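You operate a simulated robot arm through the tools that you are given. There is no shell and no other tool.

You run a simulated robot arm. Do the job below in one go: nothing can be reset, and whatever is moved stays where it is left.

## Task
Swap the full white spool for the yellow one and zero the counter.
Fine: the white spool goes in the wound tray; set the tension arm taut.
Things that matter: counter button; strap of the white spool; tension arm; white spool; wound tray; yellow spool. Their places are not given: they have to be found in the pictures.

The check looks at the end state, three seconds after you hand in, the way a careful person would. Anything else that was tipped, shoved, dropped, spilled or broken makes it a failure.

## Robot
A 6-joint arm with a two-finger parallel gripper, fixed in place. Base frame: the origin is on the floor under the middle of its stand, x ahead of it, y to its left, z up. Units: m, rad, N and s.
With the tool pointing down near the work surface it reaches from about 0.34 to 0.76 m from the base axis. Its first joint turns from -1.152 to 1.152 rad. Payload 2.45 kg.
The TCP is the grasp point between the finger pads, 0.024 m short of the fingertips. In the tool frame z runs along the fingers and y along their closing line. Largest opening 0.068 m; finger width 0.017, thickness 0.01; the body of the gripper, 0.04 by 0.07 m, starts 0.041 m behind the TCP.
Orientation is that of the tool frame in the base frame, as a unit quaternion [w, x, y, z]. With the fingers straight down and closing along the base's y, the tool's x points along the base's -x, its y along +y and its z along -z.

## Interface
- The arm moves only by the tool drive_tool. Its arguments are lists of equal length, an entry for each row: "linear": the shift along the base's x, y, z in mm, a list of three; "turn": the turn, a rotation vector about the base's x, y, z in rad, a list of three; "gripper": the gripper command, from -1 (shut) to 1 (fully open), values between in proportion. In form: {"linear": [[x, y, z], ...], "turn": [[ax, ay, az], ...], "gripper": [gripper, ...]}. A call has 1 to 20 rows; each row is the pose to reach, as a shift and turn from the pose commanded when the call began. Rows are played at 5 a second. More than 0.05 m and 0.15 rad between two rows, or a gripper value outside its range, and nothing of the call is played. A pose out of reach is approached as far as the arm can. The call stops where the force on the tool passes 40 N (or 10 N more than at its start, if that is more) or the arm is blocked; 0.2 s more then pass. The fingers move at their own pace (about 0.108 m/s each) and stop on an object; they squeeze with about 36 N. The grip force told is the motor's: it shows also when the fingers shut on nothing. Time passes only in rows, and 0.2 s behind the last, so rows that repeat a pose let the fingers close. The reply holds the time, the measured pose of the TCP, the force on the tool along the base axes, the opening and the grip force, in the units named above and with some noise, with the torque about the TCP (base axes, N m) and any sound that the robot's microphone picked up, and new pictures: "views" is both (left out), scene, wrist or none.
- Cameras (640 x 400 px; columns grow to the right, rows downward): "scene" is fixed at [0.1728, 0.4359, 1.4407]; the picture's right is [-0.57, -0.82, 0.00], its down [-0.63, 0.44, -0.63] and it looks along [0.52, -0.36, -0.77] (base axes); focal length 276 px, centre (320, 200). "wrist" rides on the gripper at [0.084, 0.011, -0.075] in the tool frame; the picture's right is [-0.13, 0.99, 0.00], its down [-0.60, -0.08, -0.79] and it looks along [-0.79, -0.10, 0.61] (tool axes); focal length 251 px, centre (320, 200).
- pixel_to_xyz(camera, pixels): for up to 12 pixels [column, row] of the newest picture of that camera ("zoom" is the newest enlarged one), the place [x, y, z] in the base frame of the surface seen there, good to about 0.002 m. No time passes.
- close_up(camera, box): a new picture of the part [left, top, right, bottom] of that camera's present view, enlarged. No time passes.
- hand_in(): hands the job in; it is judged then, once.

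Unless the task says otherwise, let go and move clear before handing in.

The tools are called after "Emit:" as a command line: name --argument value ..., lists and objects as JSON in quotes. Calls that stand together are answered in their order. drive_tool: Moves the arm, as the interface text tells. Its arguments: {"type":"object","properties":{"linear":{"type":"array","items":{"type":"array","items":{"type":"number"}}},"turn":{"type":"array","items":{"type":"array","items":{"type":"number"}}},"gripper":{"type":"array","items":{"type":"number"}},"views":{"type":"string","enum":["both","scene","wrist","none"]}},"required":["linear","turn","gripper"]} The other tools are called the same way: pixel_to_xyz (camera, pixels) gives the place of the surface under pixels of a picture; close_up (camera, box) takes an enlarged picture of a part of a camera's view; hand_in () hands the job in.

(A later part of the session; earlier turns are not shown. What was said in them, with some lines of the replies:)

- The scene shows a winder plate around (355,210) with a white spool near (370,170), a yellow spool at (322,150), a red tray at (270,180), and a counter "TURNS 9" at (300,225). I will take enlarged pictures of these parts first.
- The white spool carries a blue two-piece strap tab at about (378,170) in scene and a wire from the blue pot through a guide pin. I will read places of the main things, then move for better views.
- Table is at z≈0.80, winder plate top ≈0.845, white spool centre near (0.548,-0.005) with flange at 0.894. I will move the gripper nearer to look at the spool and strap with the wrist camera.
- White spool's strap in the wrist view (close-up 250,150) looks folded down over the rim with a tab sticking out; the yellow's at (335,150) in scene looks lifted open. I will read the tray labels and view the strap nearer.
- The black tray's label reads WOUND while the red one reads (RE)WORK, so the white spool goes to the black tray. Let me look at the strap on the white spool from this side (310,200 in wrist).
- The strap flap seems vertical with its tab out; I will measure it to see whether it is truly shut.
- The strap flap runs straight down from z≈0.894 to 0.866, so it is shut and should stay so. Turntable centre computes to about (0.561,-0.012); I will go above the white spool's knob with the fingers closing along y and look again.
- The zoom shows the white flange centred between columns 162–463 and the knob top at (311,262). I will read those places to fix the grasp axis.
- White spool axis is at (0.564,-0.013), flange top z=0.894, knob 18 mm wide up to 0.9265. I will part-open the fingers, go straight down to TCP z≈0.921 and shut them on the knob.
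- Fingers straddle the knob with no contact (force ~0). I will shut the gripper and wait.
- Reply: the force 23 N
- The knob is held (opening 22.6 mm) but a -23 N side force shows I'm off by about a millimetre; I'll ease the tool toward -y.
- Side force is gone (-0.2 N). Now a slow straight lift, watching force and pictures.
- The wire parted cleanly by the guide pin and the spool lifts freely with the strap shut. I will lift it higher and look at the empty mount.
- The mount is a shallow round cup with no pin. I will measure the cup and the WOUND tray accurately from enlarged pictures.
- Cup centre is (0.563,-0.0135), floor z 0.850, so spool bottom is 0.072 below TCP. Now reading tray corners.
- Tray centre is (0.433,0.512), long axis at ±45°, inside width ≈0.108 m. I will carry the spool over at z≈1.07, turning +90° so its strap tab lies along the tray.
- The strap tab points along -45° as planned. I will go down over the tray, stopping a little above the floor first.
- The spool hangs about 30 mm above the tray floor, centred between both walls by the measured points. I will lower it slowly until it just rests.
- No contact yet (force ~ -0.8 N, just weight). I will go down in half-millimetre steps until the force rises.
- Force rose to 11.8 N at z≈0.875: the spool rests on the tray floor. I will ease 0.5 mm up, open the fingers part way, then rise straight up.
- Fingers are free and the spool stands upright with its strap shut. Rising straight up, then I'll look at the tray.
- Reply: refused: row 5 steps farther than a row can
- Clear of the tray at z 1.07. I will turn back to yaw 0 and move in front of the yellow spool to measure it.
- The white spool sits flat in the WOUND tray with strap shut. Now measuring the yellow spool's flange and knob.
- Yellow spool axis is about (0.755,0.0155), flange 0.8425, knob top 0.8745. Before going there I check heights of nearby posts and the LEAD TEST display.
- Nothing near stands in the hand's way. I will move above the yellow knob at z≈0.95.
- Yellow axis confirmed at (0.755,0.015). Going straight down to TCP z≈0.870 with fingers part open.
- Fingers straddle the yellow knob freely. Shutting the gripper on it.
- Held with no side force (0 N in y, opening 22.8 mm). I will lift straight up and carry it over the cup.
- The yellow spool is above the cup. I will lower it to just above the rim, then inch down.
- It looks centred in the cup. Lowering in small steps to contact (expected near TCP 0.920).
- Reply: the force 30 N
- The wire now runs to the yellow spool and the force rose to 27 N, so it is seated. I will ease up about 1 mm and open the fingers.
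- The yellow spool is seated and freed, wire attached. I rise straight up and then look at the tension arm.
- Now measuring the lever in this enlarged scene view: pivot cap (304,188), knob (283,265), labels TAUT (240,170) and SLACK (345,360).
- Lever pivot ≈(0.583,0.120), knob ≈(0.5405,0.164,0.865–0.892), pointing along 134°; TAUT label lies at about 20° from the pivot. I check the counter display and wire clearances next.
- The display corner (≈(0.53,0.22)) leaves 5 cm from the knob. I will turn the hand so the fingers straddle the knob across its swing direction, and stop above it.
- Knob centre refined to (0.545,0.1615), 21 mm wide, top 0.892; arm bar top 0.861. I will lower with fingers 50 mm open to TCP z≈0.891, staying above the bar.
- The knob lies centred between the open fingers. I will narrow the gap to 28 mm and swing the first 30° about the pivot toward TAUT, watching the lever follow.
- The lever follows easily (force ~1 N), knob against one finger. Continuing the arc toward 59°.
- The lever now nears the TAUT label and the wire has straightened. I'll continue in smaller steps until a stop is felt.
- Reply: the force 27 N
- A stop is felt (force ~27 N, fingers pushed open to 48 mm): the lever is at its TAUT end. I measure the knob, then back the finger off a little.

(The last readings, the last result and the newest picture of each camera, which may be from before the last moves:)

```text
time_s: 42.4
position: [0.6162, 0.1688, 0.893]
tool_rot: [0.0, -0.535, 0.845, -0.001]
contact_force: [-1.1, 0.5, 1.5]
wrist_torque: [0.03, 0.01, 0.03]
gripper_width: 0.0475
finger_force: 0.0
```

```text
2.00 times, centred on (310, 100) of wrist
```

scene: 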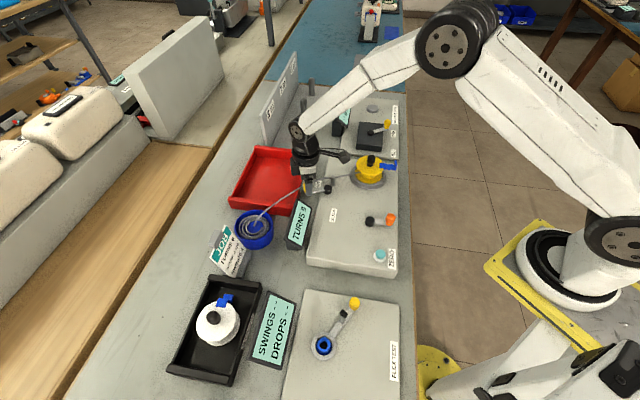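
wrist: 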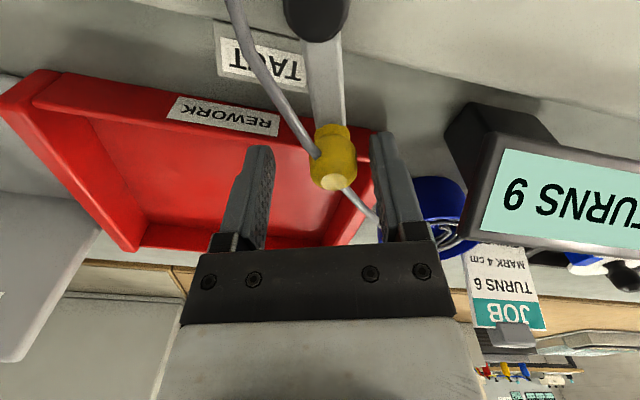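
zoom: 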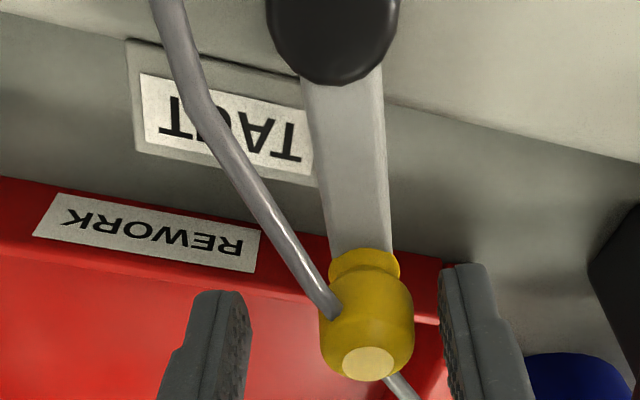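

The finger is clear of the knob now. I check that the lever stayed at its stop.

Emit:
pixel_to_xyz --camera "zoom" --pixels '[[368, 364], [345, 150], [360, 240], [333, 30], [390, 300], [325, 290]]'

Emit:
drive_tool --linear '[[0, 0, 15], [0, 0, 40], [0, 0, 75], [0, 0, 100]]' --turn '[[0, 0, 0], [0, 0, 0], [0, 0, 0], [0, 0, 0]]' --gripper '[0.4, 0.4, 0.4, 0.4]'

Emit:
close_up --camera "wrist" --box '[180, 0, 440, 200]'

```text
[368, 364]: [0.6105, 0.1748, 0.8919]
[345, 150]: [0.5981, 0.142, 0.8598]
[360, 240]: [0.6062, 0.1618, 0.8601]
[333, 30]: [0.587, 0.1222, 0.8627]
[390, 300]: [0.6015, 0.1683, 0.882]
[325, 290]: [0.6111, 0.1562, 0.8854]
```

```text
time_s: 43.4
position: [0.6151, 0.1692, 0.9932]
tool_rot: [0.0, -0.535, 0.845, 0.001]
contact_force: [0.1, -0.8, -0.2]
wrist_torque: [-0.02, 0.03, 0.0]
gripper_width: 0.048
finger_force: 0.1
```

scene: 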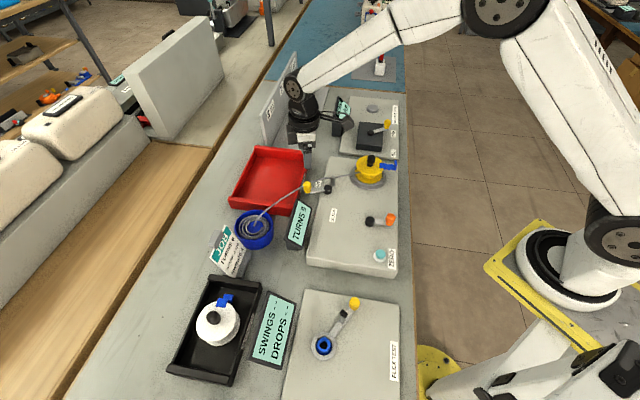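
wrist: 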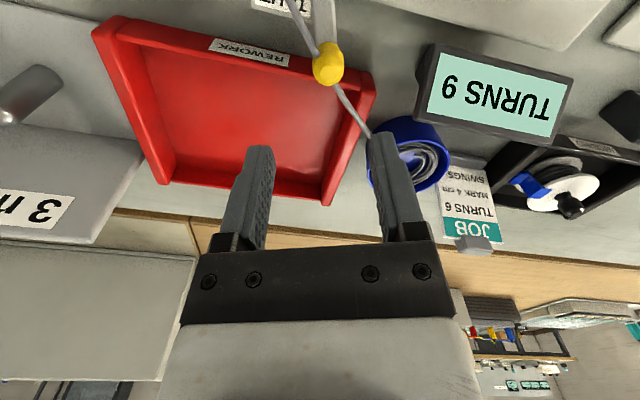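

```text
2.00 times, centred on (310, 100) of wrist
```

zoom: 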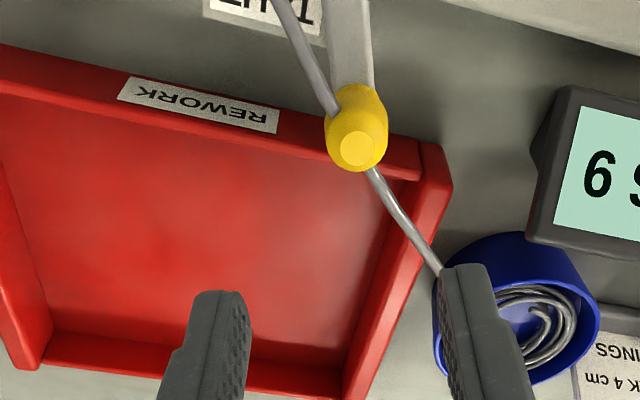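

The lever stayed at its TAUT stop. Next is the ZERO button: I measure it from an enlarged scene view.

Emit:
close_up --camera "scene" --box '[355, 205, 415, 275]'

Emit:
close_up --camera "scene" --box '[295, 145, 400, 215]'

Emit:
pixel_to_xyz --camera "scene" --pixels '[[380, 255], [377, 254], [383, 254], [380, 252], [380, 258], [374, 257], [386, 257], [391, 262], [374, 222], [390, 220], [382, 222]]'

```text
5.71 times, centred on (385, 240) of scene
```

zoom: 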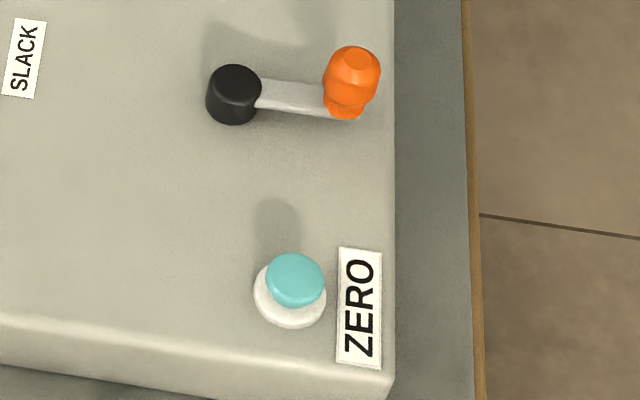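

```text
5.71 times, centred on (348, 180) of scene
```

zoom: 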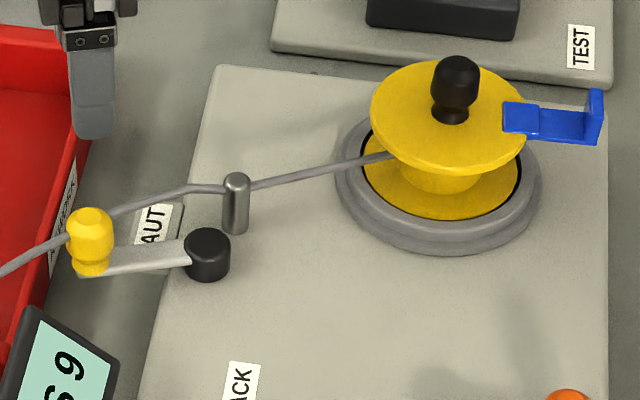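

```text
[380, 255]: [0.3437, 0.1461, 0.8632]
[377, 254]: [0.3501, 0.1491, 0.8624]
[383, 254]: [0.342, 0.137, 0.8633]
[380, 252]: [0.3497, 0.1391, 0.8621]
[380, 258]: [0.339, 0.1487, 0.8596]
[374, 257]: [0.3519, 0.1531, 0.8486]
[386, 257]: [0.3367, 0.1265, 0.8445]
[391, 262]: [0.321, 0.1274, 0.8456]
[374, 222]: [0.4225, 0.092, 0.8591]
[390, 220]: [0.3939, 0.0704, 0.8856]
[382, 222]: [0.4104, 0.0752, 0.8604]
```

The close-up shows the lever by TAUT, the wire taut, and the yellow spool seated. The button's cap centre is ≈(0.3455,0.142,0.863). I will move above it with fingers shut.

Emit:
drive_tool --linear '[[-35, -3, 0], [-75, -7, 0], [-115, -11, 0], [-155, -15, 0], [-195, -19, 0], [-235, -23, -10], [-265, -26, -25], [-271, -26.5, -40], [-271, -26.5, -40]]' --turn '[[0, 0, -0.1], [0, 0, -0.2], [0, 0, -0.3], [0, 0, -0.4], [0, 0, -0.5], [0, 0, -0.6], [0, 0, -0.7], [0, 0, -0.73], [0, 0, -0.73]]' --gripper '[-1, -1, -1, -1, -1, -1, -1, -1, -1]'

Emit:
close_up --camera "wrist" --box '[220, 0, 420, 140]'

Emit:
close_up --camera "scene" --box '[340, 190, 430, 280]'

```text
time_s: 45.4
position: [0.3448, 0.1416, 0.9539]
tool_rot: [0.0, -0.199, 0.98, 0.0]
contact_force: [-0.3, 0.3, -0.9]
wrist_torque: [-0.01, 0.01, -0.02]
gripper_width: 0.0
finger_force: 23.6
```

scene: 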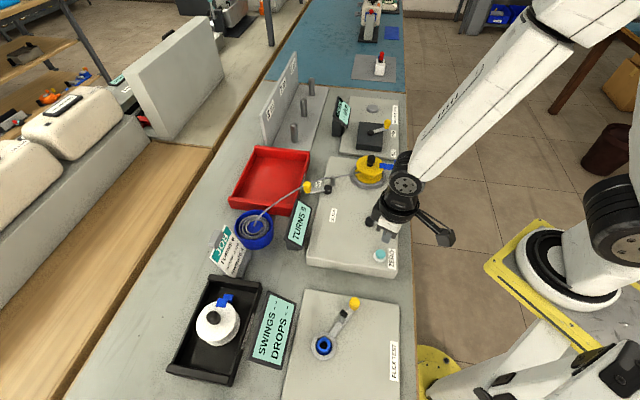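
wrist: 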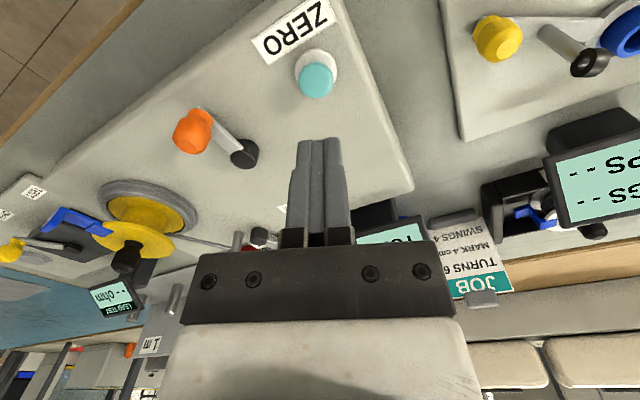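

```text
2.86 times, centred on (320, 70) of wrist
```

zoom: 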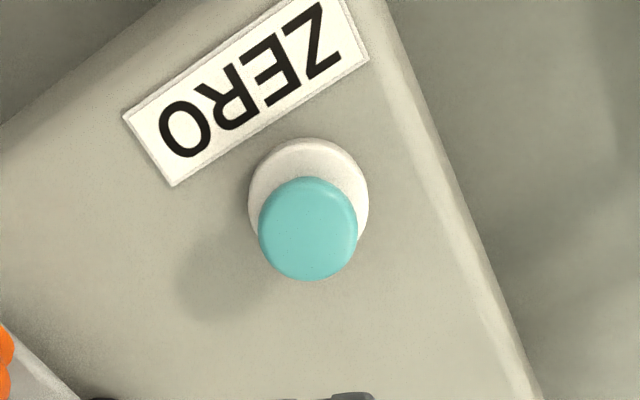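

```text
4.44 times, centred on (385, 235) of scene
```

zoom: 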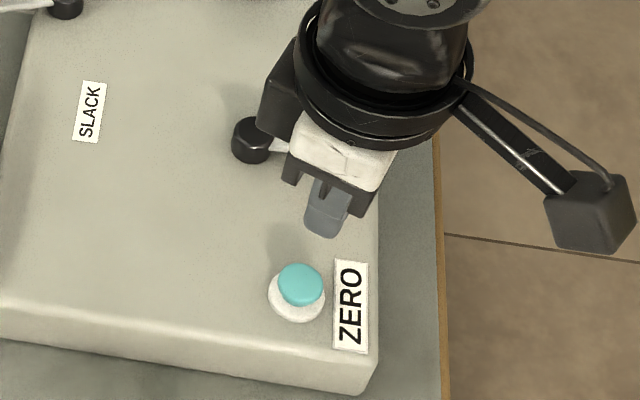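

The camera sees the teal cap at wrist (316,80), fingers shut above it. I refine its centre before pressing.

Emit:
pixel_to_xyz --camera "wrist" --pixels '[[316, 80], [301, 80], [331, 80], [316, 65], [316, 95], [316, 85], [195, 130]]'

```text
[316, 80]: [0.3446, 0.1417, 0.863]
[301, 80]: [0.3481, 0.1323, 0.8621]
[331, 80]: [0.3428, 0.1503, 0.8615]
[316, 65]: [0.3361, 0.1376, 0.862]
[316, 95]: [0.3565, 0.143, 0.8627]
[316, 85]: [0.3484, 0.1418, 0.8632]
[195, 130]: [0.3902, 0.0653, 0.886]
```

Cap centre (0.346,0.141), top 0.863 — within 1 mm of my axis. I go down to just above it, then press in 1 mm steps listening for a click.

Emit:
drive_tool --linear '[[0.5, -0.8, -25], [0.5, -0.8, -45], [0.5, -0.8, -58], [0.5, -0.8, -63], [0.5, -0.8, -65], [0.5, -0.8, -67], [0.5, -0.8, -68], [0.5, -0.8, -69]]' --turn '[[0, 0, 0], [0, 0, 0], [0, 0, 0], [0, 0, 0], [0, 0, 0], [0, 0, 0], [0, 0, 0], [0, 0, 0]]' --gripper '[-1, -1, -1, -1, -1, -1, -1, -1]'

Emit:
close_up --camera "scene" --box '[280, 190, 330, 255]'

```text
time_s: 47.2
position: [0.3458, 0.1416, 0.8828]
tool_rot: [0.0, -0.199, 0.98, 0.0]
contact_force: [-0.9, 1.1, 1.9]
wrist_torque: [0.06, 0.01, 0.04]
gripper_width: 0.0
finger_force: 23.1
```

scene: 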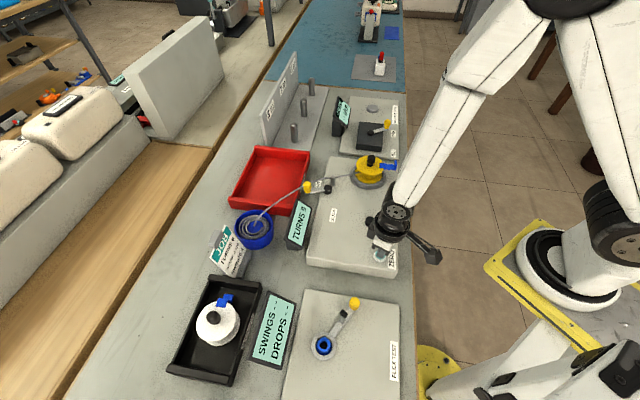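
wrist: 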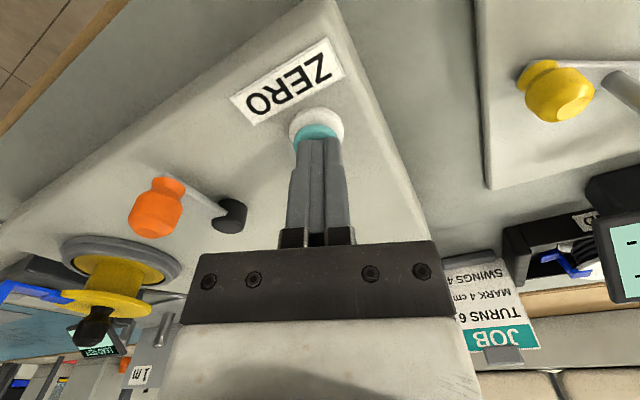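

```text
6.15 times, centred on (305, 222) of scene
```

zoom: 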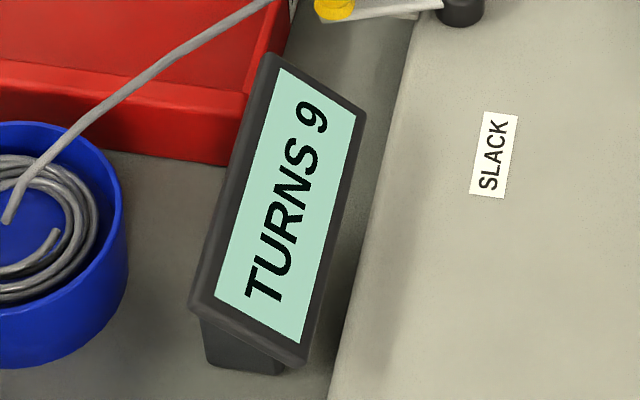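

The tips touch the cap (1.9 N) but the display still reads TURNS 9. Pressing on in small steps.

Emit:
drive_tool --linear '[[0, 0, -1], [0, 0, -2], [0, 0, -3]]' --turn '[[0, 0, 0], [0, 0, 0], [0, 0, 0]]' --gripper '[-1, -1, -1]'

Emit:
close_up --camera "scene" --box '[280, 190, 330, 255]'

```text
time_s: 48.0
position: [0.3461, 0.1413, 0.8808]
tool_rot: [0.0, -0.198, 0.98, 0.0]
contact_force: [1.3, -1.5, 3.5]
wrist_torque: [-0.06, -0.02, 0.05]
gripper_width: 0.0002
finger_force: 23.6
heard: click
```

scene: 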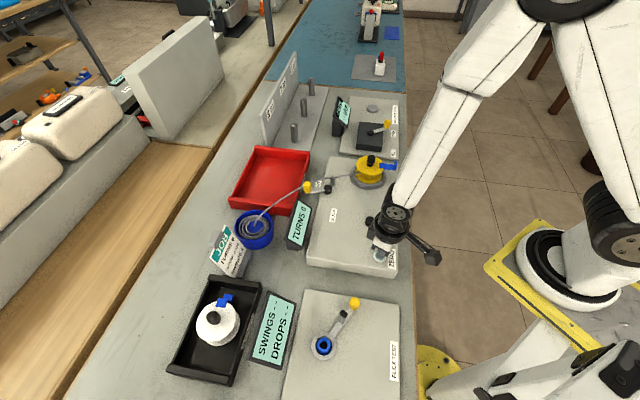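
wrist: 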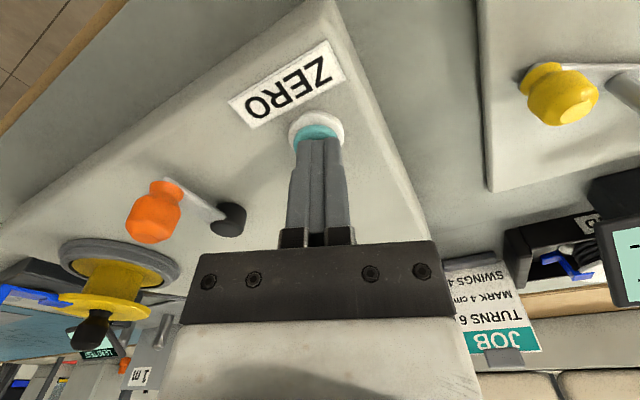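

```text
6.15 times, centred on (305, 222) of scene
```

zoom: 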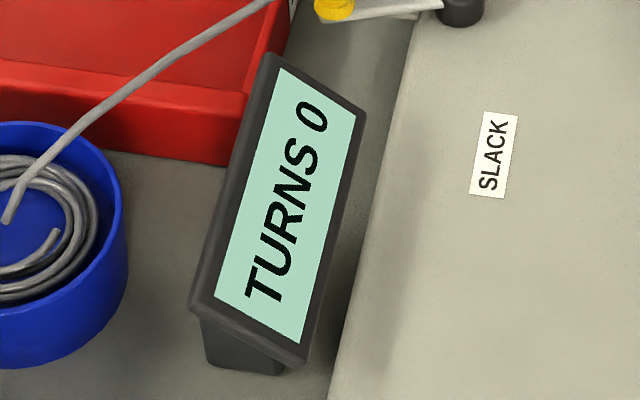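

A click was heard and the display now reads TURNS 0. I will rise straight off the button and move well clear to check everything.

Emit:
drive_tool --linear '[[0, 0, 10], [0, 0, 40], [0, 0, 80], [0, 0, 120], [0, 0, 160], [0, -30, 190]]' --turn '[[0, 0, 0], [0, 0, 0], [0, 0, 0], [0, 0, 0], [0, 0, 0], [0, 0, 0]]' --gripper '[-1, -1, -1, -1, -1, -1]'

Emit:
close_up --camera "scene" --box '[220, 120, 420, 280]'

Emit:
close_up --camera "scene" --box '[295, 145, 400, 215]'

Emit:
close_up --camera "scene" --box '[150, 220, 310, 390]'

```text
time_s: 49.4
position: [0.3455, 0.1108, 1.0729]
tool_rot: [0.0, -0.198, 0.98, 0.0]
contact_force: [-0.6, -0.6, 0.8]
wrist_torque: [-0.02, 0.0, -0.03]
gripper_width: 0.0001
finger_force: 23.4
```

scene: 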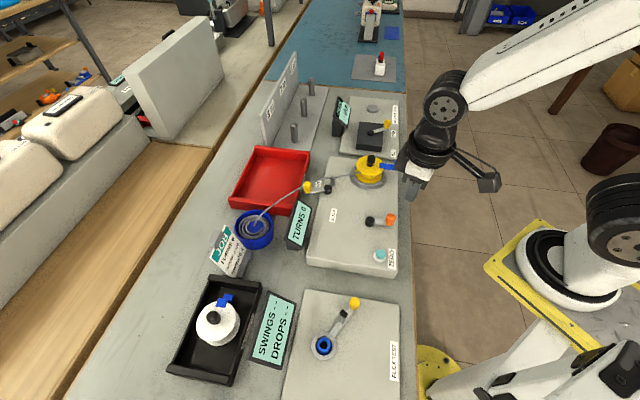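
wrist: 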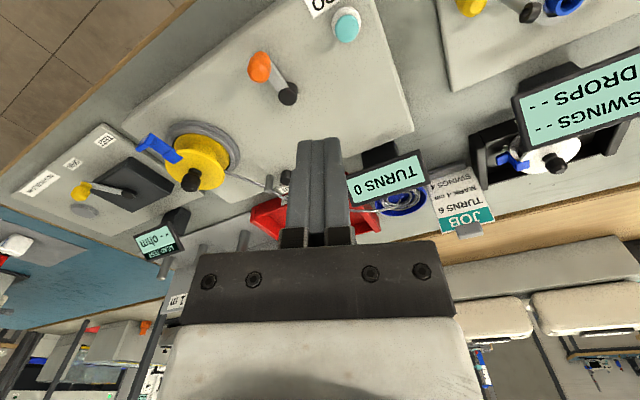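

```text
2.50 times, centred on (320, 200) of scene
```

zoom: 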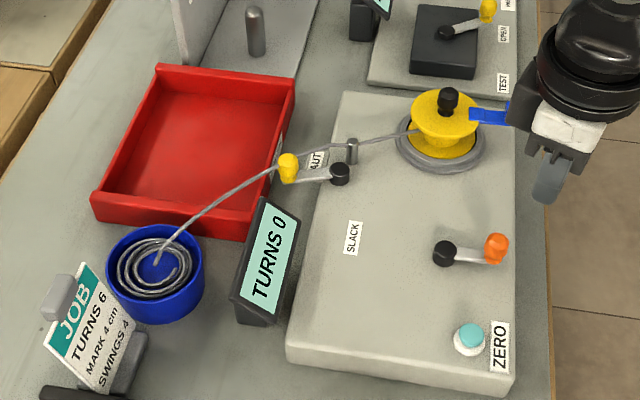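

```text
5.71 times, centred on (348, 180) of scene
```

zoom: 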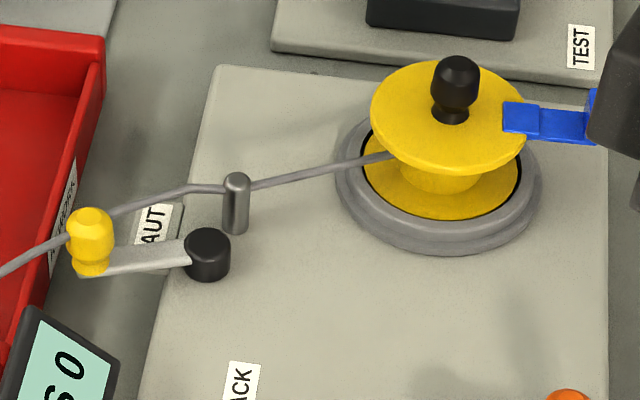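

```text
2.35 times, centred on (230, 305) of scene
```

zoom: 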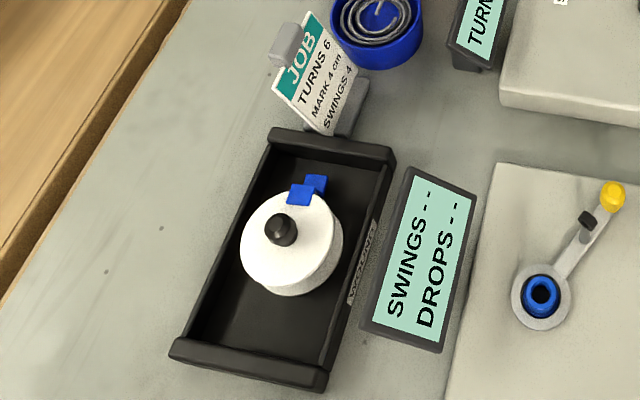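

Everything looks right: TURNS 0, lever at TAUT, white in WOUND with strap shut. One last check that both spools sit level, by reading flange heights.

Emit:
pixel_to_xyz --camera "scene" --pixels '[[359, 166], [368, 173], [380, 171], [361, 160], [375, 158], [205, 315], [213, 333], [230, 325], [215, 307], [224, 297]]'

```text
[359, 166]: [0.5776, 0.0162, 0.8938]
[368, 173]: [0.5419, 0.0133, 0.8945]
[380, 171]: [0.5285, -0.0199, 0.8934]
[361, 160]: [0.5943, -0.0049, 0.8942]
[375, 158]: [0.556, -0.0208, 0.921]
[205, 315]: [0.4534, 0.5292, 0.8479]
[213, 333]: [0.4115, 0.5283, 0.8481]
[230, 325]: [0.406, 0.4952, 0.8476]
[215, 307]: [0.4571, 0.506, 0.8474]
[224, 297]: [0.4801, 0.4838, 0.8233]
```

Both flanges are level (yellow 0.894 all round, white 0.848 all round), the arm is clear, and the counter shows 0. I hand the job in.

Emit:
hand_in

```text
The job is handed in.
```

The swap is done and handed in; the check's verdict hasn't come back. I confirmed this end state in the last pictures and readings:

- **White spool:** it sits flat in the black tray labelled WOUND (the red tray is REWORK). Its strap is still shut.
- **Yellow spool:** it is seated level in the winder cup, and the wire now runs to it. I left its strap open, as I found it.
- **Tension arm:** it is swung over by the TAUT label, as far as its stop, and it stayed there when I let go. The wire has pulled straight.
- **Counter:** I pressed ZERO last. It clicked, and the display went from TURNS 9 to TURNS 0.

The wire parted near the guide pin when I lifted the white spool. It rejoined once the yellow one was seated. I saw nothing else tipped or moved, and the arm is clear of the bench.
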